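You operate a simulated robot arm through the tools that you are given. There is no shell and no other tool. Be economical: measure what you need, move in short steps, check, and stop when the job is done.

You are at the controls of a simulated two-armed robot. One attempt, no reset.

## Task
Put the 150 open cage on the second shelf from the bottom of the black rack. Then take the lid off the red grease can and lay it down on the open end of the steel bench. Then put one of the yellow felt scraps from the open end of the steel bench on the black sheet. Then put two of the black caps from the open end of the steel bench on the back of the cuff bench. Then take the yellow padlock and leave it on top of the orange clip. Then take the white-core spool from the 95 bay and put it on the grey plate. Keep to this order. Set down upright: white-core spool.

Only the result counts: the job must be done as asked and must still hold three seconds after the hand-in. Knocking over, shifting, dropping, spilling or breaking anything else fails it. Lids that push on must go on centred and level and be pressed home; caps that screw on are set level and turned clockwise until they are tight. Flat cloth is picked up by pressing the open fingertips on it (5 to 10 N) and closing them slowly along it; thin cloth reads only 2 to 8 mm in the jaws.

## Robot
Two 6-joint arms with two-finger grippers on one trunk, on a base that drives. Base frame: it is fixed to the floor where the robot stands at the start and does not move with it; the origin is under the middle of the robot, x ahead of it, y to its left, z up; the surface under the hand at the start is at about z = 800. Lengths are in mm, angles in rad, forces in N, time in s.
The left shoulder is at the start at [30, 178, 988], the right one opposite. With the tool pointing down near the work surface each hand reaches from about 460 to 840 mm from the robot's upright axis, wherever it stands, measured 20 degrees to its own side. Places, roughly: back of the cuff bench [2000, -5000, 800]; black cap (7x7x4 cm) [1400, -2000, 700]; black sheet (16x12x1 cm) [1200, -2000, 700]; grey plate (16x13x1 cm) [4700, 6700, 800]; open cage [500, 0, 750]; orange clip (8x5x4 cm) [1100, 3700, 1000]; red grease can [1250, -1750, 750]; second shelf of the black rack [-1300, -4200, 600]; white-core spool (7x7x14 cm) [3200, 4100, 900]; yellow felt scrap (8x4x2 cm) [1500, -1800, 700]; yellow padlock (5x3x9 cm) [1100, 3600, 1000]. Payload 2.54 kg a hand.
The TCP of each hand is the grasp point between the finger pads, 30 mm short of the fingertips. In the tool frame z runs along the fingers and y along their closing line. The gripper opens to 116 mm. The gripper's body begins 95 mm behind the TCP.
Orientation is told as [roll, pitch, yaw] about the base's x, y, z axes, in that order, counted from this pose: with the fingers straight down and closing along the base's y, the tool's x points along the base's -x, its y along +y and its z along -z.

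## Interface
- The arms move only by the tool step_arm. It takes "left_deltas", "right_deltas" or both (then of equal length, played together; a hand with none holds still); each is a list of rows, each a list of 7 numbers: the shift along the tool's x, y, z in mm, then the turn, a rotation vector about the tool's x, y, z in rad, then the closure in counts, from 0 (fully open) to 255 (shut). In form: [[x, y, z, rx, ry, rz, fingers], ...]. A call has 1 to 20 rows; each row is the pose to reach, as a shift and turn from the pose commanded when the call began, along the tool's axes at that moment. Each row takes 0.2 s and may step no farther than 50 mm and 0.15 rad from the row before; otherwise, or with a gripper value out of range, the whole call is refused. Where a pose cannot be reached the arm comes as near as it can. A force on the tool above 40 N (or 10 N above the force at the start of the call, whichever is more), or a blocked arm, ends the call early, and 0.2 s more pass. Each finger travels about 153 mm/s and halts on what it meets, pressing with about 30 N; the grip force reading is that of the motor and also rises with nothing between the fingers. The clock runs only during rows and for 0.2 s after the last one: add rows that repeat a pose to give the fingers time. The reply holds the time, the measured pose of the TCP, the force on the tool along the base axes, the opening and the grip force, in the units named above and with some noise, with the torque about the TCP (base axes, N m) and any sound that the robot's microphone picked up, and new pictures: "show" is both (left out), scene, wrist or none (wrist: the cameras of the hands that moved).
- Cameras (640 x 400 px; columns grow to the right, rows downward): "scene" is now at [40.3, -1.2, 1698.4]; the picture's right is [-0.03, -1.00, 0.00], its down [-0.84, 0.03, -0.54] and it looks along [0.54, -0.02, -0.84] (base axes); focal length 248 px, centre (320, 200). "left" rides on the left gripper at [69, 15, -122] in its tool frame; the picture's right is [-0.21, 0.98, 0.00], its down [-0.83, -0.18, -0.53] and it looks along [-0.52, -0.11, 0.85] (tool axes); focal length 251 px, centre (320, 200). "right" rides on the right gripper at [69, -15, -122] in its tool frame; the picture's right is [0.21, 0.98, 0.00], its down [-0.83, 0.18, -0.53] and it looks along [-0.52, 0.11, 0.85] (tool axes); focal length 251 px, centre (320, 200). There is no depth. A picture from a camera that has moved, and an enlarged one, comes with that camera's place and axes in the base frame and with its lens.
- raise_lower(by): slides the trunk up (or, below 0, down) by that many mm; the arms and the scene camera ride with it, the base frame stays. It gives what a move gives, with no picture.
- steer(legs): drives the robot by 1 to 6 legs, each [ahead, left, turn to the left] in mm, mm and rad, along the robot's own axes; the way and the turn of a leg run together, so that a leg with both is an arc; at most 1500 mm and 3.142 rad a leg. The arms and the cameras ride along, it lands a little off, and it stops where it bumps. It gives what a move gives, and a new picture of the scene camera.
- turn_head(pan, tilt): turns the head with the scene camera to pan (to the left, within 2.496 rad either way) and tilt (down, from -0.506 to 1.204), counted from straight ahead of the robot. It gives what a move gives, and a new picture of the scene camera.
- inspect(camera, box): a new picture of the part [left, top, right, bottom] of that camera's present view, enlarged. It takes no simulated time.
- finish_job(): hands the job in; it is judged then, once.

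Work in short steps. Places have to be worked out from the pictures, the camera data and where the tool is seen: move nearer, look again, correct. Check each grasp and each placing, and mend what went wrong. You have 196 turns and 260 pictures in all, those below and enlarged ones among them. Open the grippers and draw the arms clear of the work before you hand the job in, unless the task says otherwise.

The tools are called after "Call:" as a command line: name --argument value ..., lists and objects as JSON in quotes. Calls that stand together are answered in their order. step_arm: Moves the arms, as the interface text tells. Its arguments: {"type":"object","properties":{"left_deltas":{"type":"array"},"right_deltas":{"type":"array"},"show":{"type":"string","enum":["both","scene","wrist","none"]}},"required":[]} The other tools are called the same way: raise_lower (by) slides the trunk up or down; steer (legs) drives the base; turn_head (pan, tilt) turns the head that bears the scene camera; inspect (camera, box) takes an enlarged picture of a part of a camera's view; finish_job () hands the job in.

At the start:

```text
time: 0.0
left_tool_pos: [461.7, 125.1, 1052.1]
left_tool_rot: [0.001, 0.002, 0.0]
left_force: [-0.1, 0.1, 0.5]
left_wrist_torque: [0.0, 0.01, -0.02]
left_gripper_width: 116.0
left_finger_force: 0.0
right_tool_pos: [451.2, -319.1, 1113.8]
right_tool_rot: [0.001, 0.001, 0.001]
right_force: [-0.1, -0.2, -0.5]
right_wrist_torque: [-0.01, 0.0, 0.0]
right_gripper_width: 116.2
right_finger_force: 0.1
trunk travel left (down, up): [-200.0, 340.0]
robot x, y, heading: [-2.4, -0.8, -0.003]
head pan, tilt: [-0.031, 1.004]
```

scene: 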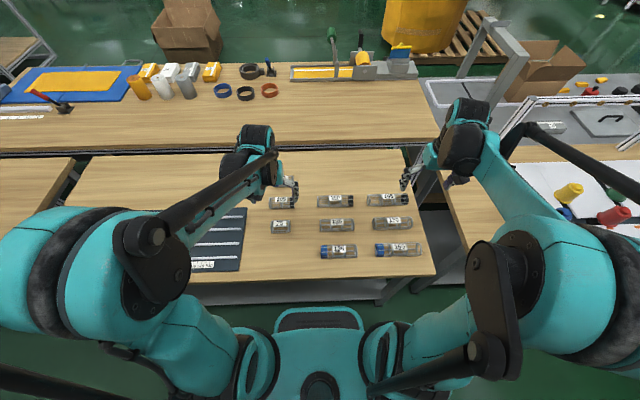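
right: 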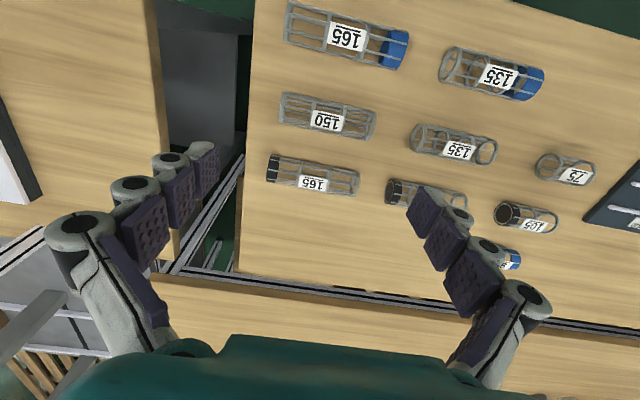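
left: 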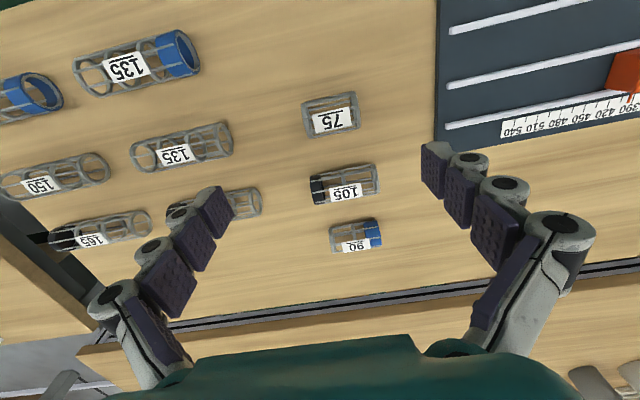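

I'll look closely at the cage labelled 150, which I judge to be at about (480,-303,821), before I move.

Call:
inspect --camera "right" --box '[240, 60, 420, 172]'

Call:
inspect --camera "scene" --box '[250, 170, 450, 295]'

```text
3.56 times, centred on (330, 116) of right
camera zoom: at [382.5, -334.4, 1234.6], right [-0.21, 0.98, 0.0], down [0.83, 0.18, 0.53], along [0.52, 0.11, -0.85], focal length 894 px, centre (284, 499)
```

zoom: 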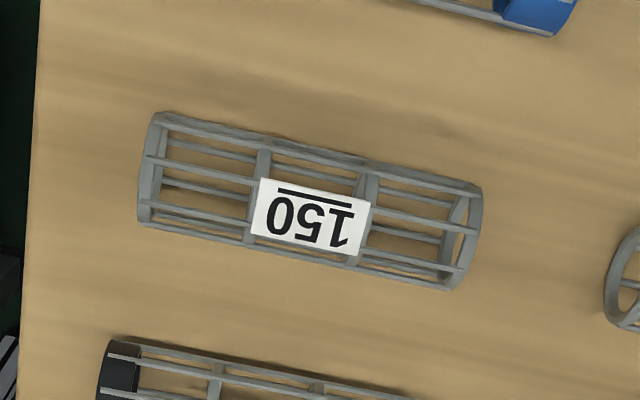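

```text
3.20 times, centred on (350, 232) of scene
camera zoom: at [40.3, -1.2, 1698.4], right [-0.03, -1.0, 0.0], down [-0.84, 0.03, -0.54], along [0.54, -0.02, -0.84], focal length 795 px, centre (224, 96)
```

zoom: 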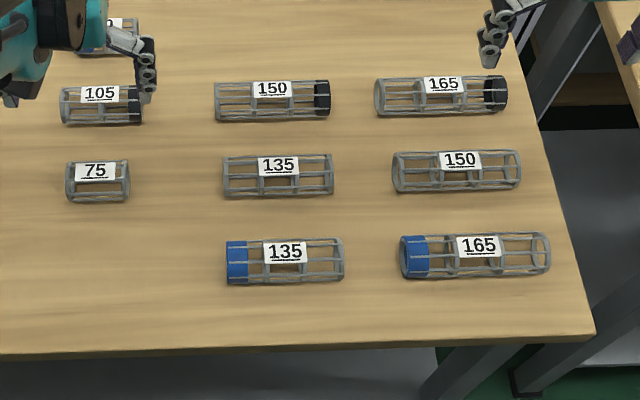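

The cage with label 150 and no cap lies along y with its centre near (479,-302). I'll turn the right hand 90°, centre it over the cage and part-close it so the fingers clear the neighbours.

Call:
step_arm --right_deltas '[[-3, 2, 15, 0, 0, 0.143, 40], [-6, 4, 30, 0, 0, 0.286, 60], [-9, 6, 45, 0, 0, 0.429, 75], [-12, 8, 60, 0, 0, 0.571, 75], [-15, 10, 75, 0, 0, 0.714, 75], [-18, 11, 90, 0, 0, 0.857, 75], [-21, 13, 105, 0, 0, 1.0, 75], [-23, 14, 120, 0, 0, 1.143, 75], [-25, 15, 135, 0, 0, 1.286, 75], [-27, 16, 150, 0, 0, 1.428, 75], [-28, 17, 165, 0, 0, 1.571, 75], [-28, 17, 165, 0, 0, 1.571, 75]]' --show "wrist"

```text
time: 2.6
left_tool_pos: [461.8, 126.3, 1052.1]
left_tool_rot: [0.001, 0.0, 0.0]
left_force: [-0.6, 0.3, 0.0]
left_wrist_torque: [-0.02, -0.01, -0.01]
left_gripper_width: 116.0
left_finger_force: 0.1
right_tool_pos: [479.0, -303.0, 947.5]
right_tool_rot: [-0.001, -0.001, -1.573]
right_force: [0.5, -0.2, -0.4]
right_wrist_torque: [0.01, 0.0, -0.01]
right_gripper_width: 81.7
right_finger_force: 0.0
trunk travel left (down, up): [-200.0, 340.0]
robot x, y, heading: [-3.4, 2.6, -0.004]
head pan, tilt: [-0.031, 1.004]
camera right: at [464.5, -233.2, 1068.9], right [0.98, 0.21, 0.0], down [0.18, -0.83, 0.53], along [0.11, -0.52, -0.85], focal length 251 px, centre (320, 200)
```

right: 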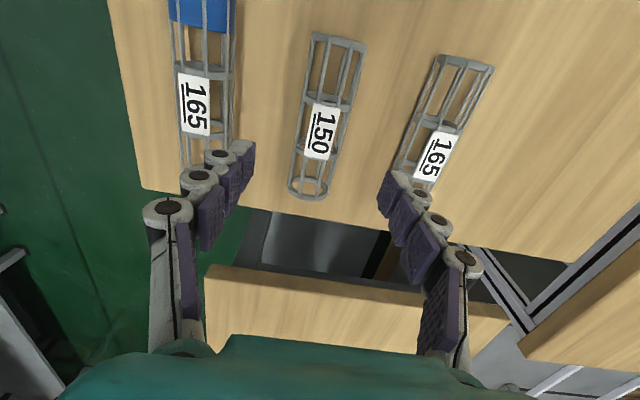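

The cage is centred between the fingers and square to them. I'll go down to about z=834 and close.

Call:
step_arm --right_deltas '[[0, 0, 40, 0, 0, 0, 75], [0, 0, 75, 0, 0, 0, 75], [0, 0, 100, 0, 0, 0, 75], [0, 0, 113, 0, 0, 0, 75], [0, 0, 113, 0, 0, 0, 75], [0, 0, 113, 0, 0, 0, 130], [0, 0, 113, 0, 0, 0, 180], [0, 0, 113, 0, 0, 0, 180]]' --show "wrist"

```text
time: 4.4
left_tool_pos: [463.1, 127.4, 1051.8]
left_tool_rot: [0.0, 0.0, 0.0]
left_force: [-1.0, 0.0, 0.1]
left_wrist_torque: [0.04, 0.01, 0.01]
left_gripper_width: 116.3
left_finger_force: 0.0
right_tool_pos: [479.3, -305.0, 835.4]
right_tool_rot: [0.001, 0.001, -1.571]
right_force: [-0.2, 0.5, 0.1]
right_wrist_torque: [-0.02, -0.02, -0.01]
right_gripper_width: 44.8
right_finger_force: 30.0
trunk travel left (down, up): [-200.0, 340.0]
robot x, y, heading: [0.0, 1.3, 0.004]
head pan, tilt: [-0.031, 1.004]
camera right: at [464.7, -234.9, 956.3], right [0.98, 0.21, 0.0], down [0.18, -0.83, 0.53], along [0.11, -0.52, -0.85], focal length 251 px, centre (320, 200)
```

right: 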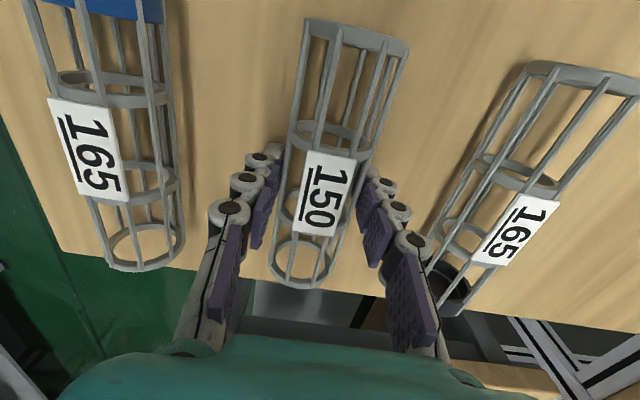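

It is gripped at 44.8 mm. I'll lift it straight up.

Call:
step_arm --right_deltas '[[0, 0, -20, 0, 0, 0, 190], [0, 0, -60, 0, 0, 0, 190], [0, 0, -105, 0, 0, 0, 190], [0, 0, -150, 0, 0, 0, 190], [0, 0, -200, 0, 0, 0, 190], [0, 0, -240, 0, 0, 0, 190]]' --show "wrist"

Call:
turn_head --pan -1.6 --tilt 0.35

Call:
turn_head --pan -2.49 --tilt 0.35

```text
time: 5.8
left_tool_pos: [461.3, 127.0, 1052.5]
left_tool_rot: [0.001, 0.001, 0.0]
left_force: [-0.3, 0.4, 0.2]
left_wrist_torque: [-0.02, 0.0, -0.03]
left_gripper_width: 115.9
left_finger_force: 0.2
right_tool_pos: [479.1, -304.9, 1075.0]
right_tool_rot: [0.001, -0.001, -1.571]
right_force: [0.4, 0.9, -1.3]
right_wrist_torque: [-0.05, -0.02, 0.0]
right_gripper_width: 44.5
right_finger_force: 29.6
trunk travel left (down, up): [-200.0, 340.0]
robot x, y, heading: [-0.9, -0.4, 0.004]
head pan, tilt: [-0.031, 1.004]
camera right: at [464.6, -235.8, 1196.9], right [0.98, 0.21, 0.0], down [0.18, -0.83, 0.53], along [0.11, -0.52, -0.85], focal length 251 px, centre (320, 200)
```

right: 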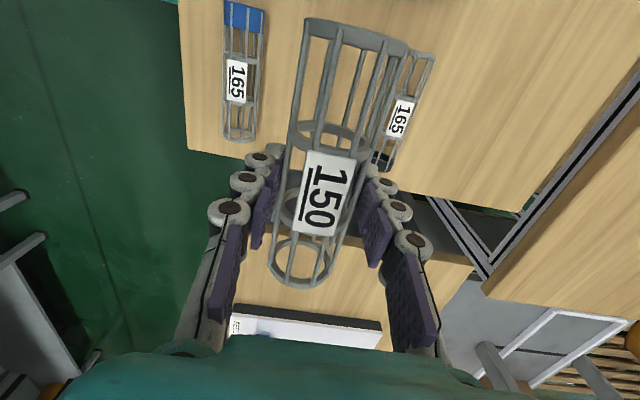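

```text
time: 7.5
left_tool_pos: [462.8, 126.3, 1052.3]
left_tool_rot: [0.001, 0.0, 0.001]
left_force: [0.0, -0.4, -0.7]
left_wrist_torque: [0.0, 0.01, -0.03]
left_gripper_width: 116.2
left_finger_force: 0.1
right_tool_pos: [480.5, -305.7, 1073.5]
right_tool_rot: [0.0, 0.001, -1.571]
right_force: [0.0, 0.3, 0.3]
right_wrist_torque: [0.0, 0.01, 0.02]
right_gripper_width: 44.9
right_finger_force: 30.0
trunk travel left (down, up): [-200.0, 340.0]
robot x, y, heading: [0.2, -1.8, 0.006]
head pan, tilt: [-1.6, 0.351]
camera scene: at [-31.7, -92.1, 1753.4], right [-1.0, 0.03, 0.0], down [0.01, 0.34, -0.94], along [-0.03, -0.94, -0.34], focal length 248 px, centre (320, 200)
```

scene: 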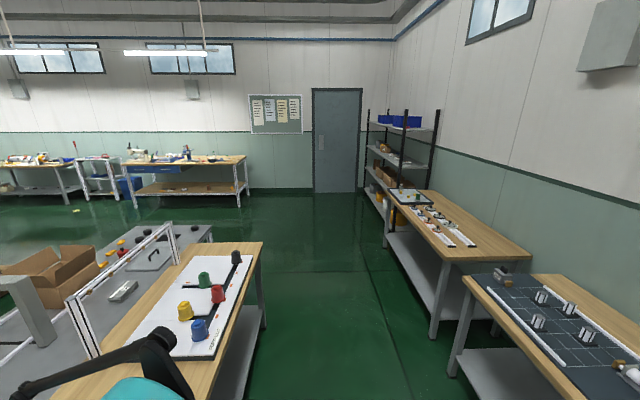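

```text
time: 8.6
left_tool_pos: [461.6, 126.1, 1050.9]
left_tool_rot: [-0.001, -0.001, 0.001]
left_force: [0.4, 0.1, -0.4]
left_wrist_torque: [0.0, 0.01, -0.01]
left_gripper_width: 116.0
left_finger_force: 0.1
right_tool_pos: [481.6, -304.6, 1074.3]
right_tool_rot: [0.0, 0.001, -1.571]
right_force: [0.8, 0.4, -1.0]
right_wrist_torque: [0.01, -0.01, 0.0]
right_gripper_width: 44.6
right_finger_force: 30.1
trunk travel left (down, up): [-200.0, 340.0]
robot x, y, heading: [0.6, 0.1, 0.003]
head pan, tilt: [-2.491, 0.351]
camera scene: at [-103.0, -55.5, 1753.4], right [-0.61, 0.8, 0.0], down [0.27, 0.21, -0.94], along [-0.75, -0.57, -0.34], focal length 248 px, centre (320, 200)
```

scene: 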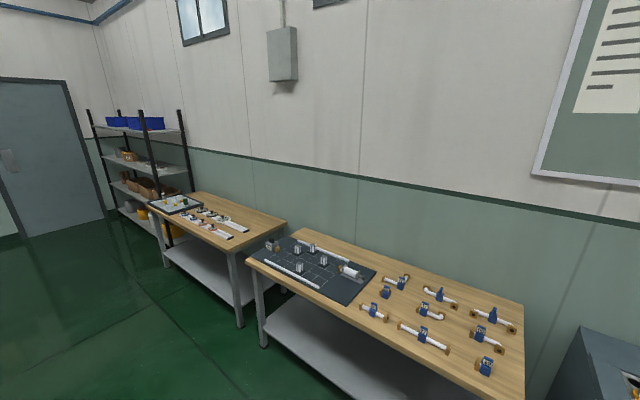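

The black rack stands against the wall at about x=-1300, y=-4200. I'll zoom in on it.

Call:
inspect --camera "scene" --box '[70, 100, 230, 250]'

Call:
turn_head --pan -1.8 --tilt 0.6

```text
2.67 times, centred on (150, 175) of scene
camera zoom: at [-103.0, -55.5, 1753.4], right [-0.61, 0.8, 0.0], down [0.27, 0.21, -0.94], along [-0.75, -0.57, -0.34], focal length 663 px, centre (773, 267)
```

zoom: 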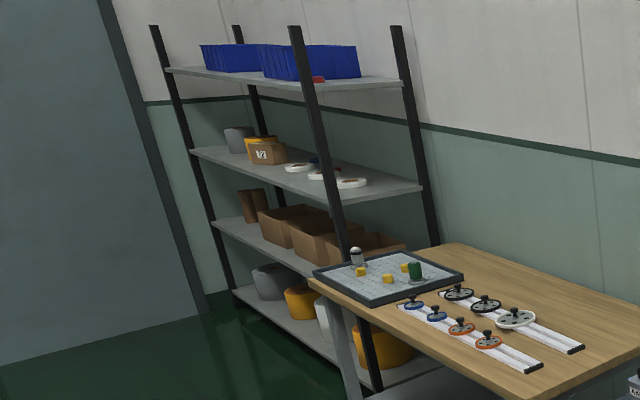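

```text
time: 9.7
left_tool_pos: [461.8, 126.4, 1050.6]
left_tool_rot: [0.0, 0.001, 0.0]
left_force: [-0.4, -1.1, 0.9]
left_wrist_torque: [-0.01, 0.03, -0.01]
left_gripper_width: 115.9
left_finger_force: 0.1
right_tool_pos: [480.3, -306.5, 1074.2]
right_tool_rot: [-0.001, 0.0, -1.57]
right_force: [0.0, 0.8, -1.8]
right_wrist_torque: [0.01, 0.02, 0.0]
right_gripper_width: 44.5
right_finger_force: 29.8
trunk travel left (down, up): [-200.0, 340.0]
robot x, y, heading: [-4.7, -0.7, -0.001]
head pan, tilt: [-1.799, 0.6]
camera scene: at [-49.1, -85.1, 1730.7], right [-0.97, 0.23, 0.0], down [0.13, 0.55, -0.83], along [-0.19, -0.8, -0.56], focal length 248 px, centre (320, 200)
```

scene: 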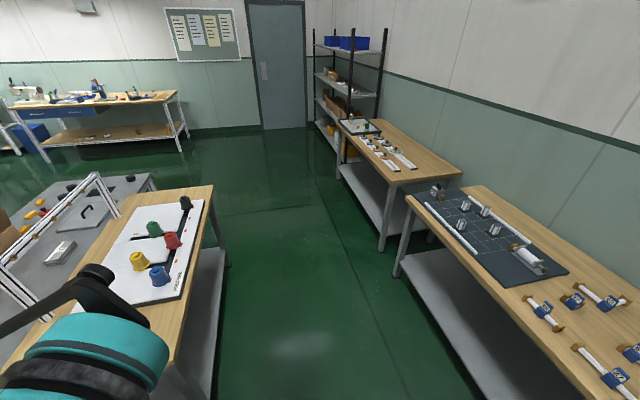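

Four shelves are visible; the second one holds brown cups and open cartons. The aisle between x=-1000 and x=345 is clear, so I'll back off, turn right and drive along it.

Call:
steer --legs '[[-330, 0, 0], [0, 0, -1.571], [1500, 0, 0], [1300, 0, 0]]'

Call:
turn_head --pan -0.6 --tilt 0.5

```text
time: 29.1
left_tool_pos: [-240.1, -3290.7, 1050.2]
left_tool_rot: [0.002, 0.001, -1.575]
left_force: [-0.2, 0.0, 0.8]
left_wrist_torque: [0.04, -0.01, 0.01]
left_gripper_width: 116.1
left_finger_force: 0.0
right_tool_pos: [-672.0, -3309.1, 1074.4]
right_tool_rot: [0.0, -0.001, 3.138]
right_force: [0.6, 0.2, -0.5]
right_wrist_torque: [0.01, 0.03, 0.0]
right_gripper_width: 44.6
right_finger_force: 30.0
trunk travel left (down, up): [-200.0, 340.0]
robot x, y, heading: [-366.4, -2828.2, -1.578]
head pan, tilt: [-1.799, 0.6]
camera scene: at [-450.6, -2778.5, 1730.6], right [0.23, 0.97, 0.0], down [0.55, -0.13, -0.83], along [-0.8, 0.19, -0.56], focal length 248 px, centre (320, 200)
```

scene: 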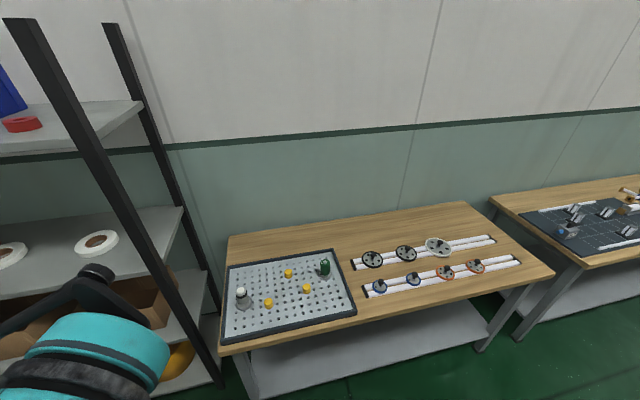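

```text
time: 30.4
left_tool_pos: [-240.3, -3291.3, 1052.6]
left_tool_rot: [0.001, 0.0, -1.574]
left_force: [0.6, 0.3, 0.0]
left_wrist_torque: [-0.04, -0.01, 0.04]
left_gripper_width: 115.9
left_finger_force: 0.1
right_tool_pos: [-672.5, -3307.7, 1074.7]
right_tool_rot: [0.0, 0.0, 3.138]
right_force: [-0.6, -0.8, -1.1]
right_wrist_torque: [-0.01, 0.01, 0.01]
right_gripper_width: 44.4
right_finger_force: 30.0
trunk travel left (down, up): [-200.0, 340.0]
robot x, y, heading: [-370.4, -2829.2, -1.576]
head pan, tilt: [-0.6, 0.499]
camera scene: at [-416.2, -2873.2, 1739.7], right [-0.82, 0.57, 0.0], down [0.27, 0.39, -0.88], along [-0.5, -0.72, -0.48], focal length 248 px, centre (320, 200)
```

scene: 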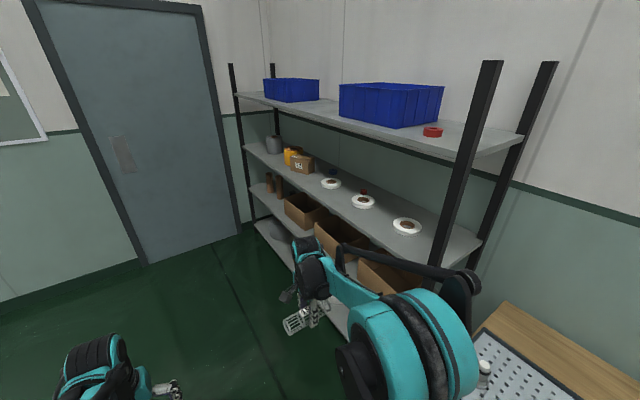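

The rack's front face is at about x=-1160, running from y=-3200 to -5200. I'll drive to its middle and turn to face it.

Call:
steer --legs '[[1300, 0, 0], [0, 0, -1.571]]'

Call:
turn_head --pan 0 --tilt 0.6

```text
time: 40.7
left_tool_pos: [-846.5, -4218.7, 1052.0]
left_tool_rot: [-0.001, 0.001, 3.115]
left_force: [0.7, 0.2, -0.7]
left_wrist_torque: [0.0, 0.0, -0.01]
left_gripper_width: 115.9
left_finger_force: 0.0
right_tool_pos: [-852.8, -3786.1, 1074.7]
right_tool_rot: [-0.001, -0.001, 1.545]
right_force: [-0.5, -0.1, -0.7]
right_wrist_torque: [0.01, -0.01, 0.01]
right_gripper_width: 44.3
right_finger_force: 30.2
trunk travel left (down, up): [-200.0, 340.0]
robot x, y, heading: [-384.2, -4104.8, 3.118]
head pan, tilt: [-0.6, 0.499]
camera scene: at [-425.3, -4049.8, 1739.7], right [0.59, 0.81, 0.0], down [0.39, -0.28, -0.88], along [-0.71, 0.51, -0.48], focal length 248 px, centre (320, 200)
```

scene: 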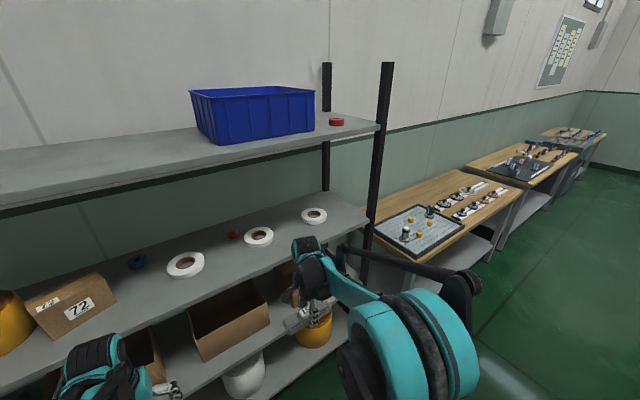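

```text
time: 41.7
left_tool_pos: [-846.9, -4218.0, 1051.4]
left_tool_rot: [0.002, 0.0, 3.115]
left_force: [-0.2, -0.3, -0.4]
left_wrist_torque: [0.03, -0.02, -0.03]
left_gripper_width: 116.2
left_finger_force: 0.1
right_tool_pos: [-853.8, -3786.3, 1074.6]
right_tool_rot: [-0.002, 0.0, 1.544]
right_force: [0.5, 0.0, -0.7]
right_wrist_torque: [0.02, 0.03, -0.02]
right_gripper_width: 44.6
right_finger_force: 29.9
trunk travel left (down, up): [-200.0, 340.0]
robot x, y, heading: [-386.1, -4100.9, 3.121]
head pan, tilt: [0.0, 0.6]
camera scene: at [-440.0, -4100.9, 1730.6], right [0.03, 1.0, 0.0], down [0.56, -0.02, -0.83], along [-0.82, 0.02, -0.56], focal length 248 px, centre (320, 200)
```

scene: 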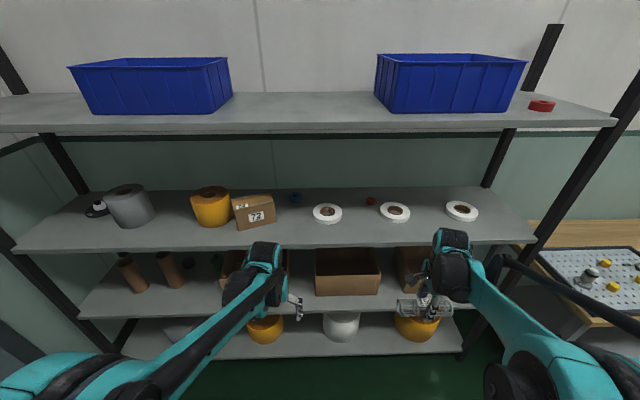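

The second shelf seems to be at about z=520–560, with cartons and cups on it. I'll lower the trunk and look into that level for free space.

Call:
raise_lower --by -200

Call:
turn_head --pan 0.15 --tilt 0.65

```text
time: 43.9
left_tool_pos: [-846.9, -4218.6, 850.7]
left_tool_rot: [0.002, 0.0, 3.114]
left_force: [-1.1, -0.1, -1.3]
left_wrist_torque: [-0.01, 0.04, 0.0]
left_gripper_width: 115.8
left_finger_force: 0.1
right_tool_pos: [-853.7, -3785.4, 873.9]
right_tool_rot: [0.0, -0.001, 1.544]
right_force: [-0.4, -0.2, -1.7]
right_wrist_torque: [-0.03, -0.01, 0.01]
right_gripper_width: 44.7
right_finger_force: 29.7
trunk travel left (down, up): [0.0, 540.0]
robot x, y, heading: [-380.8, -4104.2, 3.117]
head pan, tilt: [0.0, 0.6]
```

```text
time: 44.6
left_tool_pos: [-847.3, -4217.8, 851.2]
left_tool_rot: [0.001, -0.001, 3.115]
left_force: [0.6, 0.0, 0.4]
left_wrist_torque: [0.02, -0.02, 0.0]
left_gripper_width: 115.9
left_finger_force: 0.0
right_tool_pos: [-854.4, -3785.4, 874.6]
right_tool_rot: [0.001, 0.0, 1.544]
right_force: [-1.2, -0.6, -0.9]
right_wrist_torque: [-0.05, 0.01, 0.0]
right_gripper_width: 44.4
right_finger_force: 30.5
trunk travel left (down, up): [0.0, 540.0]
robot x, y, heading: [-380.1, -4105.0, 3.114]
head pan, tilt: [0.15, 0.649]
camera scene: at [-437.8, -4114.0, 1526.4], right [-0.12, 0.99, 0.0], down [0.6, 0.07, -0.8], along [-0.79, -0.1, -0.6], focal length 248 px, centre (320, 200)
```

scene: 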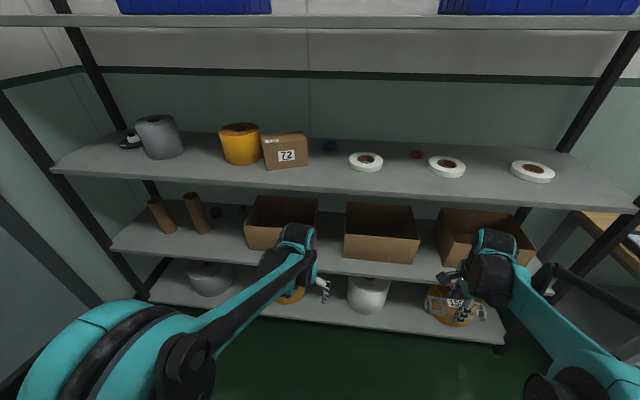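

I'll zoom in on the second shelf to choose a free spot.

Call:
inspect --camera "scene" --box '[100, 180, 350, 300]'

Call:
inspect --camera "scene" --box '[320, 180, 570, 300]'

```text
2.56 times, centred on (225, 240) of scene
camera zoom: at [-437.8, -4114.0, 1526.4], right [-0.12, 0.99, 0.0], down [0.6, 0.07, -0.8], along [-0.79, -0.1, -0.6], focal length 636 px, centre (563, 98)
```

zoom: 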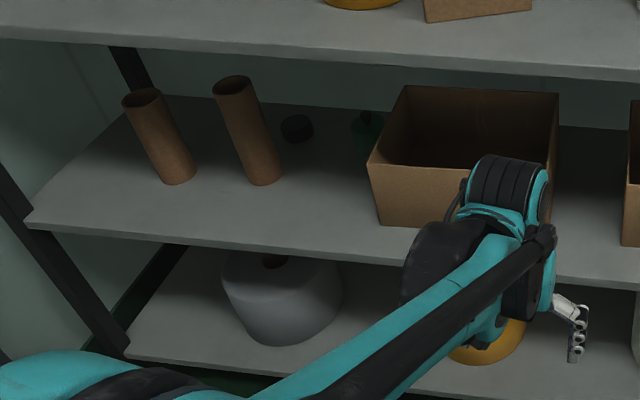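

```text
2.56 times, centred on (445, 240) of scene
camera zoom: at [-437.8, -4114.0, 1526.4], right [-0.12, 0.99, 0.0], down [0.6, 0.07, -0.8], along [-0.79, -0.1, -0.6], focal length 636 px, centre (0, 98)
```

zoom: 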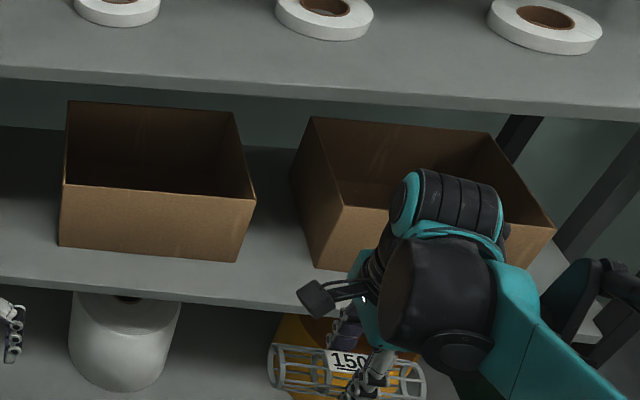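

The best spot is the roughly 130 mm gap between the middle and right cartons, centred near y=-3715. I'll bring the tool level so the cage stands upright there, with the wrist camera on top. First comes another 90° of yaw.

Call:
step_arm --right_deltas '[[0, 5, 0, 0, 0, 0.143, 190], [0, 10, 0, 0, 0, 0.286, 190], [0, 15, 0, 0, 0, 0.429, 190], [0, 20, 0, 0, 0, 0.571, 190], [0, 25, 0, 0, 0, 0.714, 190], [0, 30, 0, 0, 0, 0.857, 190], [0, 35, 0, 0, 0, 1.0, 190], [0, 40, 0, 0, 0, 1.143, 190], [0, 45, 0, 0, 0, 1.286, 190], [0, 50, 0, 0, 0, 1.428, 190], [0, 55, 0, 0, 0, 1.571, 190], [0, 55, 0, 0, 0, 1.571, 190]]' --show "wrist"

```text
time: 47.2
left_tool_pos: [-847.4, -4217.9, 852.1]
left_tool_rot: [0.001, 0.001, 3.114]
left_force: [-0.6, 0.3, -1.3]
left_wrist_torque: [0.01, 0.06, -0.01]
left_gripper_width: 115.9
left_finger_force: 0.0
right_tool_pos: [-909.9, -3784.4, 875.1]
right_tool_rot: [0.0, 0.0, -0.027]
right_force: [0.6, -0.2, -1.2]
right_wrist_torque: [0.0, 0.03, 0.0]
right_gripper_width: 44.5
right_finger_force: 30.3
trunk travel left (down, up): [0.0, 540.0]
robot x, y, heading: [-383.1, -4103.3, 3.114]
head pan, tilt: [0.15, 0.649]
camera right: at [-978.7, -3797.2, 996.0], right [-0.19, 0.98, 0.0], down [0.83, 0.16, 0.53], along [0.52, 0.1, -0.85], focal length 251 px, centre (320, 200)
```

right: 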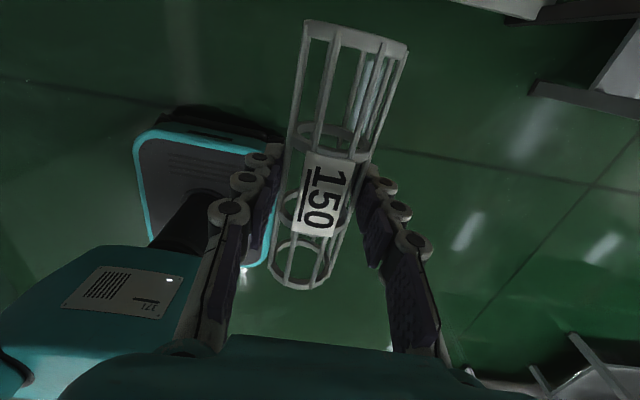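

The wrist turned without trouble. Now I'll pitch the tool to level and shift it forward.

Call:
step_arm --right_deltas '[[8, 0, 0, 0, 0.143, 0, 190], [16, 0, 0, 0, 0.286, 0, 190], [24, 0, 0, 0, 0.429, 0, 190], [32, 0, 0, 0, 0.571, 0, 190], [40, 0, 0, 0, 0.714, 0, 190], [48, 0, 0, 0, 0.857, 0, 190], [56, 0, 0, 0, 1.0, 0, 190], [64, 0, 0, 0, 1.143, 0, 190], [72, 0, 0, 0, 1.286, 0, 190], [80, 0, 0, 0, 1.428, 0, 190], [85, 0, 0, 0, 1.571, 0, 190], [85, 0, 0, 0, 1.571, 0, 190]]'

```text
time: 49.8
left_tool_pos: [-848.0, -4219.0, 851.1]
left_tool_rot: [-0.001, 0.001, 3.115]
left_force: [-0.5, -0.3, 0.7]
left_wrist_torque: [-0.02, 0.02, 0.01]
left_gripper_width: 116.1
left_finger_force: 0.1
right_tool_pos: [-1018.9, -3771.7, 910.1]
right_tool_rot: [1.064, 1.571, 1.036]
right_force: [-0.2, -0.1, -0.7]
right_wrist_torque: [0.0, 0.01, 0.01]
right_gripper_width: 44.5
right_finger_force: 30.1
right hand out of reach, approached as far as the arm can: row 10, 11, 12
trunk travel left (down, up): [0.0, 540.0]
robot x, y, heading: [-379.0, -4106.5, 3.112]
head pan, tilt: [0.15, 0.649]
camera scene: at [-437.5, -4114.2, 1526.4], right [-0.12, 0.99, 0.0], down [0.6, 0.07, -0.8], along [-0.79, -0.1, -0.6], focal length 248 px, centre (320, 200)
camera right: at [-897.4, -3789.7, 979.1], right [0.03, 0.98, 0.22], down [0.54, 0.17, -0.83], along [-0.84, 0.14, -0.52], focal length 251 px, centre (320, 200)
```

scene: 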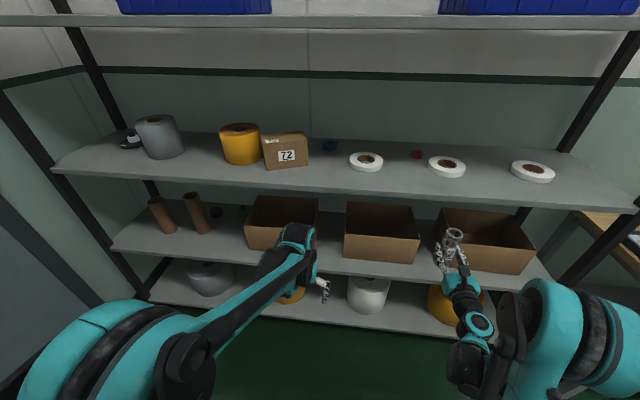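
right: 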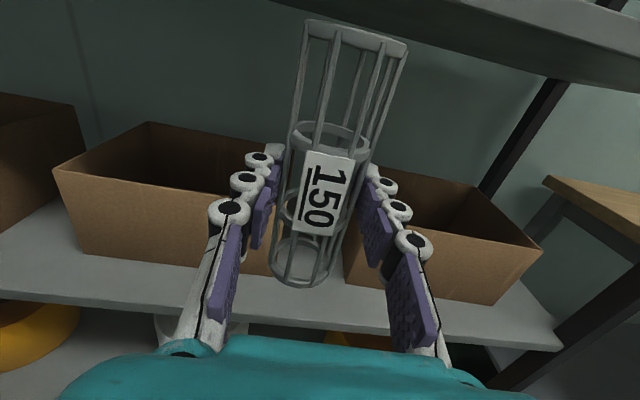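

The tool is now level and the cage vertical. From this camera the gap runs y=-3793 to -3640, the shelf is at z≈605 and its edge at x≈-1152. I'll go down to z≈735 and line up with the gap.

Call:
step_arm --right_deltas '[[-40, 14, 0, 0, 0, 0, 190], [-80, 28, 0, 0, 0, 0, 190], [-120, 42, 0, 0, 0, 0, 190], [-160, 56, 0, 0, 0, 0, 190], [-175, 56, 0, 0, 0, 0, 190], [-175, 56, 0, 0, 0, 0, 190]]'

```text
time: 51.2
left_tool_pos: [-847.5, -4218.5, 851.7]
left_tool_rot: [-0.001, -0.001, 3.115]
left_force: [0.3, 0.9, -0.1]
left_wrist_torque: [-0.01, -0.01, 0.01]
left_gripper_width: 115.9
left_finger_force: 0.1
right_tool_pos: [-1088.3, -3677.0, 777.2]
right_tool_rot: [0.303, 1.572, 0.276]
right_force: [0.0, -0.8, -0.4]
right_wrist_torque: [0.03, -0.02, -0.01]
right_gripper_width: 45.0
right_finger_force: 30.0
right hand out of reach, approached as far as the arm can: row 1, 2, 3, 4, 5, 6
trunk travel left (down, up): [0.0, 540.0]
robot x, y, heading: [-385.7, -4107.1, 3.117]
head pan, tilt: [0.15, 0.649]
camera scene: at [-437.9, -4114.1, 1526.4], right [-0.12, 0.99, 0.0], down [0.6, 0.07, -0.8], along [-0.79, -0.1, -0.6], focal length 248 px, centre (320, 200)
camera right: at [-966.5, -3695.0, 845.8], right [0.03, 0.98, 0.21], down [0.54, 0.17, -0.83], along [-0.84, 0.14, -0.52], focal length 251 px, centre (320, 200)
```

scene: 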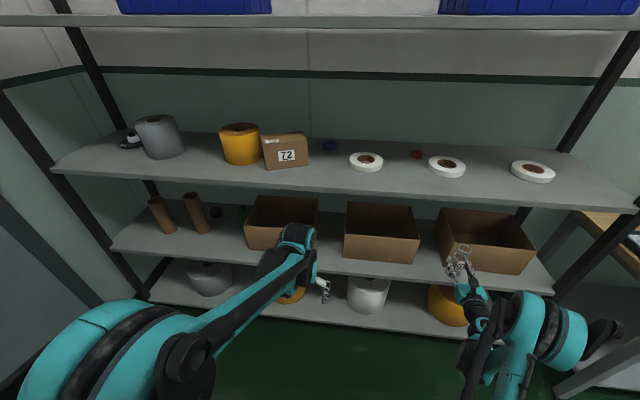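
right: 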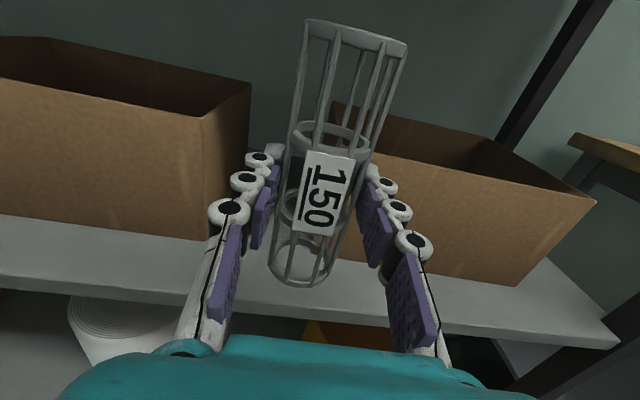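

The arm's near-reach limit pushed the hand outward. My goal is farther out, so I'll go forward a bit and see how the pose follows.

Call:
step_arm --right_deltas '[[0, 0, 30, 0, 0, 0, 190], [0, 0, 60, 0, 0, 0, 190], [0, 0, 90, 0, 0, 0, 190], [0, 0, 90, 0, 0, 0, 190]]' --show "wrist"

```text
time: 52.2
left_tool_pos: [-847.6, -4218.5, 850.6]
left_tool_rot: [0.003, 0.0, 3.118]
left_force: [-0.5, -0.4, -0.1]
left_wrist_torque: [-0.02, -0.01, -0.01]
left_gripper_width: 116.0
left_finger_force: 0.2
right_tool_pos: [-1178.8, -3672.7, 775.0]
right_tool_rot: [0.898, 1.572, 0.869]
right_force: [0.1, 0.2, -1.0]
right_wrist_torque: [0.0, -0.02, 0.01]
right_gripper_width: 44.7
right_finger_force: 30.3
trunk travel left (down, up): [0.0, 540.0]
robot x, y, heading: [-384.6, -4104.4, 3.114]
head pan, tilt: [0.15, 0.649]
camera right: at [-1057.5, -3690.5, 844.1], right [0.03, 0.98, 0.21], down [0.54, 0.17, -0.83], along [-0.84, 0.14, -0.52], focal length 251 px, centre (320, 200)
```

right: 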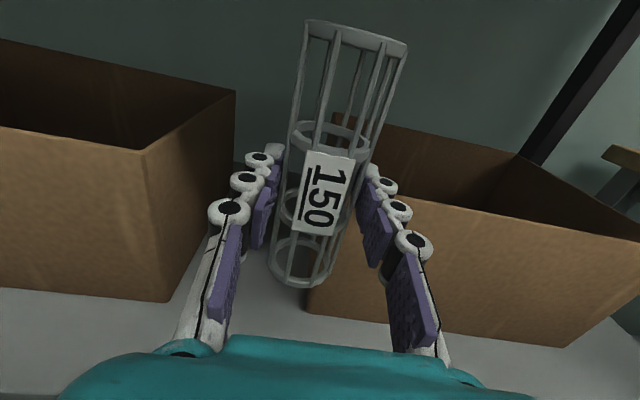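

The arm now follows exactly. The gap centre is at y=-3716, so I'll shift 43 mm, go forward 14 mm and lower to z≈700.

Call:
step_arm --right_deltas '[[0, -22, 0, 0, 0, 0, 190], [0, -43, 4, 0, 0, 0, 190], [-30, -43, 10, 0, 0, 0, 190], [-60, -43, 14, 0, 0, 0, 190], [-78, -43, 14, 0, 0, 0, 190], [-78, -43, 14, 0, 0, 0, 190]]' --show "both"

```text
time: 53.6
left_tool_pos: [-846.5, -4218.1, 851.4]
left_tool_rot: [0.001, -0.001, 3.112]
left_force: [0.1, -0.1, -0.5]
left_wrist_torque: [0.0, -0.01, 0.02]
left_gripper_width: 116.2
left_finger_force: 0.1
right_tool_pos: [-1193.5, -3712.9, 695.9]
right_tool_rot: [0.726, 1.571, 0.699]
right_force: [0.3, 0.2, -1.5]
right_wrist_torque: [-0.01, 0.02, -0.01]
right_gripper_width: 44.8
right_finger_force: 30.0
trunk travel left (down, up): [0.0, 540.0]
robot x, y, heading: [-384.8, -4104.2, 3.119]
head pan, tilt: [0.15, 0.649]
camera scene: at [-437.9, -4114.0, 1526.4], right [-0.12, 0.99, 0.0], down [0.6, 0.07, -0.8], along [-0.79, -0.1, -0.6], focal length 248 px, centre (320, 200)
camera right: at [-1071.6, -3731.6, 764.9], right [0.03, 0.98, 0.21], down [0.54, 0.17, -0.83], along [-0.84, 0.14, -0.52], focal length 251 px, centre (320, 200)
```

scene: 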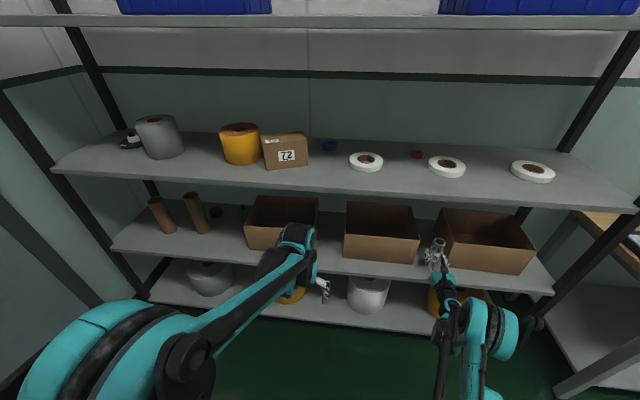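
right: 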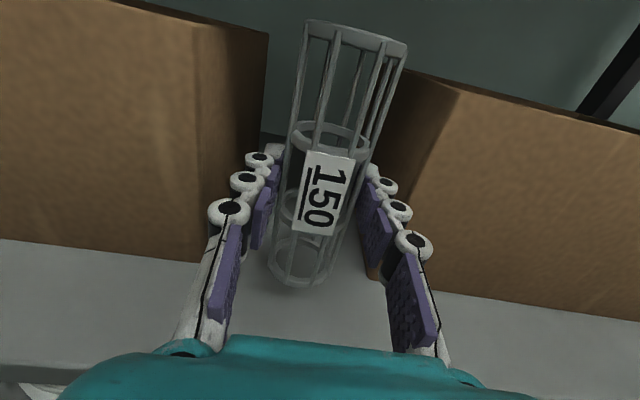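

The cage is inside the gap. I'll lower it in small steps while watching the force.

Call:
step_arm --right_deltas '[[-3, 0, 0, 0, 0, 0, 190], [-6, 0, 0, 0, 0, 0, 190], [-9, 0, 0, 0, 0, 0, 190], [-11, 0, 0, 0, 0, 0, 190]]' --show "wrist"

```text
time: 54.6
left_tool_pos: [-847.9, -4217.8, 852.0]
left_tool_rot: [0.0, 0.0, 3.117]
left_force: [0.2, 0.2, -0.1]
left_wrist_torque: [0.02, 0.06, 0.01]
left_gripper_width: 116.2
left_finger_force: 0.0
right_tool_pos: [-1193.1, -3713.0, 690.1]
right_tool_rot: [-0.065, 1.571, -0.091]
right_force: [0.2, 0.1, -1.1]
right_wrist_torque: [0.03, 0.01, 0.01]
right_gripper_width: 44.4
right_finger_force: 29.9
trunk travel left (down, up): [0.0, 540.0]
robot x, y, heading: [-381.1, -4101.5, 3.113]
head pan, tilt: [0.15, 0.649]
camera right: at [-1071.3, -3731.5, 758.1], right [0.03, 0.98, 0.21], down [0.54, 0.17, -0.82], along [-0.84, 0.14, -0.52], focal length 251 px, centre (320, 200)
```

right: 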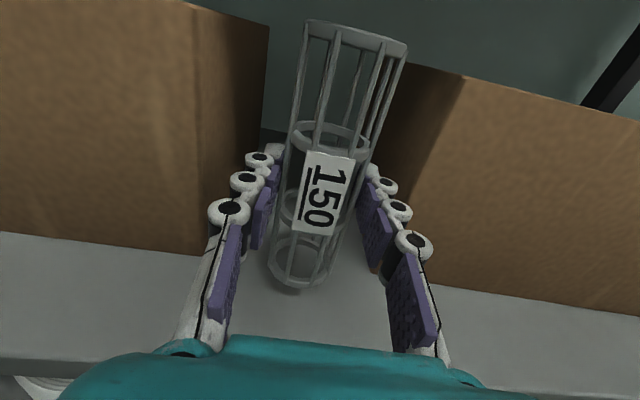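

No contact yet; I'll continue down.

Call:
step_arm --right_deltas '[[-3, 0, 0, 0, 0, 0, 190], [-6, 0, 0, 0, 0, 0, 190], [-9, 0, 0, 0, 0, 0, 190], [-12, 0, 0, 0, 0, 0, 190]]' --show "wrist"

```text
time: 55.6
left_tool_pos: [-847.4, -4218.0, 852.2]
left_tool_rot: [0.002, 0.002, 3.115]
left_force: [-1.1, -0.4, -0.7]
left_wrist_torque: [-0.02, -0.01, 0.01]
left_gripper_width: 116.0
left_finger_force: 0.0
right_tool_pos: [-1189.5, -3713.9, 689.5]
right_tool_rot: [0.04, 1.57, 0.011]
right_force: [-0.3, 0.7, -0.3]
right_wrist_torque: [-0.01, 0.0, -0.01]
right_gripper_width: 44.7
right_finger_force: 29.5
right hand out of reach, approached as far as the arm can: row 1, 2, 3, 4
trunk travel left (down, up): [0.0, 540.0]
robot x, y, heading: [-384.5, -4104.4, 3.115]
head pan, tilt: [0.15, 0.649]
camera right: at [-1068.1, -3732.5, 756.7], right [0.03, 0.98, 0.21], down [0.54, 0.17, -0.82], along [-0.84, 0.14, -0.52], focal length 251 px, centre (320, 200)
```

right: 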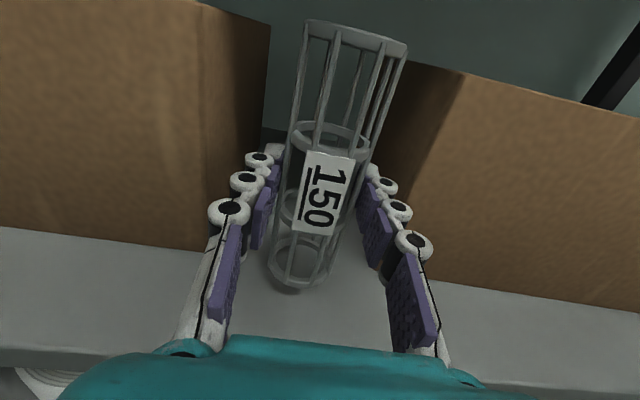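

The arm is at its far limit. I'll pull the hand back 50 mm, then drive the base 70 mm closer.

Call:
step_arm --right_deltas '[[0, 0, -25, 0, 0, 0, 190], [0, 0, -50, 0, 0, 0, 190], [0, 0, -50, 0, 0, 0, 190]]' --show "none"

Call:
steer --legs '[[70, 0, 0]]'

Call:
step_arm --right_deltas '[[-4, 0, 0, 0, 0, 0, 190], [-4, 0, 0, 0, 0, 0, 190]]' --show "wrist"

```text
time: 56.4
left_tool_pos: [-846.7, -4217.4, 851.4]
left_tool_rot: [0.001, 0.0, 3.115]
left_force: [0.5, -0.4, -0.7]
left_wrist_torque: [0.0, 0.02, -0.02]
left_gripper_width: 115.9
left_finger_force: 0.1
right_tool_pos: [-1139.4, -3717.2, 687.6]
right_tool_rot: [0.749, 1.572, 0.722]
right_force: [-0.3, -0.5, -0.7]
right_wrist_torque: [-0.02, -0.04, 0.01]
right_gripper_width: 44.5
right_finger_force: 30.1
trunk travel left (down, up): [0.0, 540.0]
robot x, y, heading: [-382.1, -4105.3, 3.113]
head pan, tilt: [0.15, 0.649]
```

```text
time: 57.4
left_tool_pos: [-918.3, -4217.6, 851.1]
left_tool_rot: [0.001, 0.002, 3.116]
left_force: [0.5, 0.1, -0.5]
left_wrist_torque: [0.0, -0.02, -0.02]
left_gripper_width: 116.0
left_finger_force: 0.1
right_tool_pos: [-1210.6, -3715.7, 688.5]
right_tool_rot: [0.027, 1.568, 0.004]
right_force: [0.7, 0.8, -1.3]
right_wrist_torque: [-0.03, 0.01, 0.02]
right_gripper_width: 44.6
right_finger_force: 29.8
trunk travel left (down, up): [0.0, 540.0]
robot x, y, heading: [-452.7, -4102.5, 3.113]
head pan, tilt: [0.15, 0.649]
camera scene: at [-509.7, -4112.1, 1526.2], right [-0.12, 0.99, 0.0], down [0.6, 0.07, -0.8], along [-0.79, -0.1, -0.61], focal length 248 px, centre (320, 200)
```

scene: 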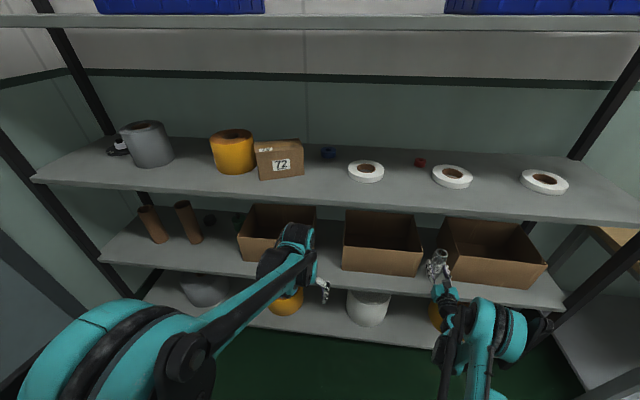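

```text
time: 58.0
left_tool_pos: [-918.3, -4216.2, 852.9]
left_tool_rot: [0.001, -0.001, 3.114]
left_force: [-0.5, 0.4, 0.3]
left_wrist_torque: [0.0, 0.0, 0.01]
left_gripper_width: 116.0
left_finger_force: 0.0
right_tool_pos: [-1209.3, -3716.1, 684.3]
right_tool_rot: [1.051, 1.57, 1.022]
right_force: [0.1, -0.1, -0.7]
right_wrist_torque: [0.0, -0.02, 0.01]
right_gripper_width: 44.5
right_finger_force: 30.4
trunk travel left (down, up): [0.0, 540.0]
robot x, y, heading: [-455.7, -4098.8, 3.115]
head pan, tilt: [0.15, 0.649]
camera right: at [-1088.9, -3733.8, 752.4], right [0.03, 0.98, 0.21], down [0.54, 0.17, -0.83], along [-0.84, 0.14, -0.52], focal length 251 px, centre (320, 200)
```

right: 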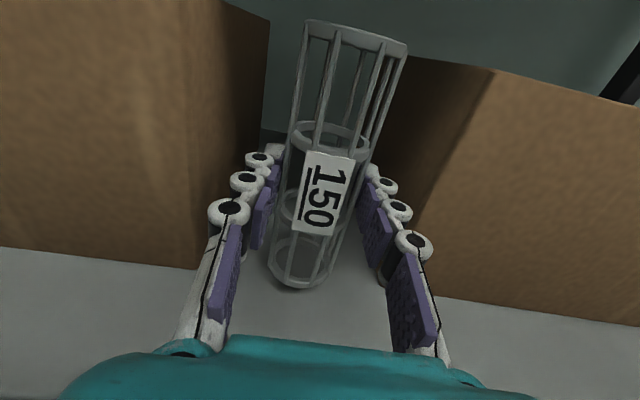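

Good and reachable. I'll step down in 2 mm rows until contact.

Call:
step_arm --right_deltas '[[-2, 0, 0, 0, 0, 0, 190], [-4, 0, 0, 0, 0, 0, 190], [-6, 0, 0, 0, 0, 0, 190], [-6, 0, 0, 0, 0, 0, 190]]' --show "none"

Call:
step_arm --right_deltas '[[-1, 0, 0, 0, 0, 0, 190], [-2, 0, 0, 0, 0, 0, 190], [-2, 0, 0, 0, 0, 0, 190]]' --show "wrist"

```text
time: 59.0
left_tool_pos: [-917.1, -4215.3, 851.1]
left_tool_rot: [0.0, 0.001, 3.116]
left_force: [0.0, -0.8, 0.7]
left_wrist_torque: [0.0, 0.03, 0.01]
left_gripper_width: 115.7
left_finger_force: 0.1
right_tool_pos: [-1209.6, -3715.5, 677.1]
right_tool_rot: [1.021, 1.571, 0.995]
right_force: [-0.6, 0.1, -0.4]
right_wrist_torque: [-0.04, -0.01, -0.03]
right_gripper_width: 44.4
right_finger_force: 30.0
trunk travel left (down, up): [0.0, 540.0]
robot x, y, heading: [-454.6, -4103.7, 3.117]
head pan, tilt: [0.15, 0.649]
```

```text
time: 59.8
left_tool_pos: [-917.9, -4216.4, 850.6]
left_tool_rot: [0.002, 0.001, 3.115]
left_force: [0.6, -0.5, -0.7]
left_wrist_torque: [0.03, 0.0, 0.01]
left_gripper_width: 116.0
left_finger_force: 0.1
right_tool_pos: [-1211.7, -3714.8, 676.8]
right_tool_rot: [0.999, 1.571, 0.973]
right_force: [-0.2, -0.4, -0.6]
right_wrist_torque: [-0.02, 0.03, 0.0]
right_gripper_width: 44.5
right_finger_force: 30.6
trunk travel left (down, up): [0.0, 540.0]
robot x, y, heading: [-453.7, -4102.2, 3.117]
head pan, tilt: [0.15, 0.649]
camera right: at [-1089.4, -3733.7, 744.5], right [0.03, 0.98, 0.21], down [0.54, 0.17, -0.83], along [-0.84, 0.14, -0.52], focal length 251 px, centre (320, 200)
```

right: 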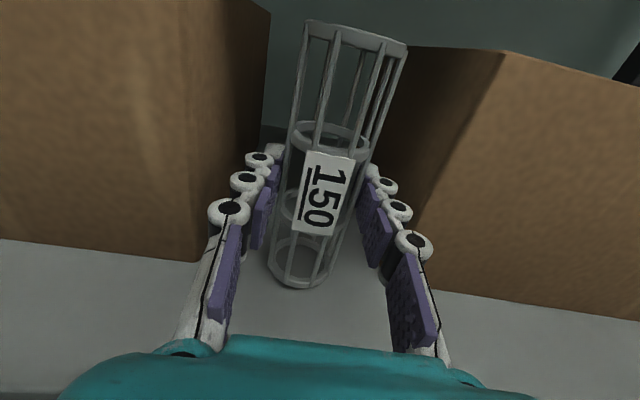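

No contact yet at z=677. I'll keep going down in small steps.

Call:
step_arm --right_deltas '[[-1.5, 0, 0, 0, 0, 0, 190], [-3, 0, 0, 0, 0, 0, 190], [-4, 0, 0, 0, 0, 0, 190], [-4, 0, 0, 0, 0, 0, 190]]' --show "none"

Call:
step_arm --right_deltas '[[-1.5, 0, 0, 0, 0, 0, 190], [-3, 0, 0, 0, 0, 0, 190], [-3, 0, 0, 0, 0, 0, 190]]' --show "wrist"

```text
time: 60.8
left_tool_pos: [-917.6, -4216.9, 851.4]
left_tool_rot: [-0.001, -0.001, 3.115]
left_force: [0.5, 0.0, -0.4]
left_wrist_torque: [-0.02, -0.03, -0.06]
left_gripper_width: 115.9
left_finger_force: 0.0
right_tool_pos: [-1210.6, -3715.6, 673.4]
right_tool_rot: [0.008, 1.57, -0.018]
right_force: [-0.5, -0.3, -1.1]
right_wrist_torque: [0.0, 0.03, 0.02]
right_gripper_width: 44.7
right_finger_force: 30.0
trunk travel left (down, up): [0.0, 540.0]
robot x, y, heading: [-451.7, -4101.7, 3.12]
head pan, tilt: [0.15, 0.649]
```

```text
time: 61.6
left_tool_pos: [-918.7, -4216.7, 851.3]
left_tool_rot: [0.0, 0.0, 3.116]
left_force: [-0.2, 0.3, 0.4]
left_wrist_torque: [0.02, -0.02, 0.0]
left_gripper_width: 115.8
left_finger_force: 0.1
right_tool_pos: [-1210.8, -3716.2, 672.7]
right_tool_rot: [0.067, 1.569, 0.041]
right_force: [0.5, 0.5, -0.2]
right_wrist_torque: [0.01, 0.0, 0.0]
right_gripper_width: 44.7
right_finger_force: 29.9
right hand out of reach, approached as far as the arm can: row 2, 3
trunk travel left (down, up): [0.0, 540.0]
robot x, y, heading: [-453.8, -4101.9, 3.112]
head pan, tilt: [0.15, 0.649]
camera right: at [-1088.9, -3733.8, 741.5], right [0.03, 0.98, 0.21], down [0.54, 0.17, -0.82], along [-0.84, 0.14, -0.52], focal length 251 px, centre (320, 200)
```

right: 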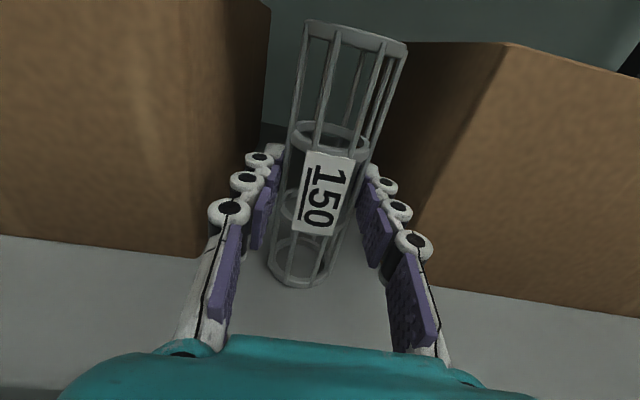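

Again at the edge of reach. I'll draw back 25 mm, still well inside the shelf, and continue down.

Call:
step_arm --right_deltas '[[0, 0, -15, 0, 0, 0, 190], [0, 0, -25, 0, 0, 0, 190], [-2, 0, -25, 0, 0, 0, 190], [-4, 0, -25, 0, 0, 0, 190], [-4, 0, -25, 0, 0, 0, 190]]' --show "none"

Call:
step_arm --right_deltas '[[-1.5, 0, 0, 0, 0, 0, 190], [-3, 0, 0, 0, 0, 0, 190], [-4, 0, 0, 0, 0, 0, 190]]' --show "wrist"

```text
time: 62.8
left_tool_pos: [-917.4, -4215.8, 851.5]
left_tool_rot: [0.0, 0.0, 3.116]
left_force: [-0.3, 0.1, 0.3]
left_wrist_torque: [0.02, 0.0, -0.03]
left_gripper_width: 116.1
left_finger_force: 0.1
right_tool_pos: [-1205.1, -3706.4, 676.2]
right_tool_rot: [0.67, 1.571, 0.648]
right_force: [0.0, -0.1, -0.8]
right_wrist_torque: [0.0, -0.04, -0.02]
right_gripper_width: 44.5
right_finger_force: 30.3
right hand out of reach, approached as far as the arm can: row 1, 2, 3, 4, 5
trunk travel left (down, up): [0.0, 540.0]
robot x, y, heading: [-452.2, -4102.6, 3.118]
head pan, tilt: [0.15, 0.649]
```

```text
time: 63.6
left_tool_pos: [-916.8, -4216.2, 851.2]
left_tool_rot: [0.001, -0.002, 3.115]
left_force: [-0.4, -0.4, -0.3]
left_wrist_torque: [-0.02, -0.01, -0.01]
left_gripper_width: 116.0
left_finger_force: 0.1
right_tool_pos: [-1206.9, -3707.7, 673.2]
right_tool_rot: [-0.036, 1.569, -0.062]
right_force: [0.5, -0.4, -1.0]
right_wrist_torque: [0.02, 0.0, 0.0]
right_gripper_width: 44.7
right_finger_force: 30.2
trunk travel left (down, up): [0.0, 540.0]
robot x, y, heading: [-451.6, -4101.8, 3.112]
head pan, tilt: [0.15, 0.649]
camera right: at [-1084.5, -3725.6, 741.3], right [0.03, 0.98, 0.21], down [0.54, 0.17, -0.82], along [-0.84, 0.14, -0.52], focal length 251 px, centre (320, 200)
```

right: 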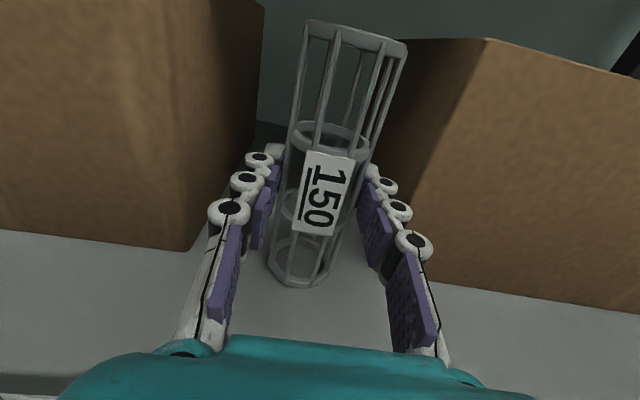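

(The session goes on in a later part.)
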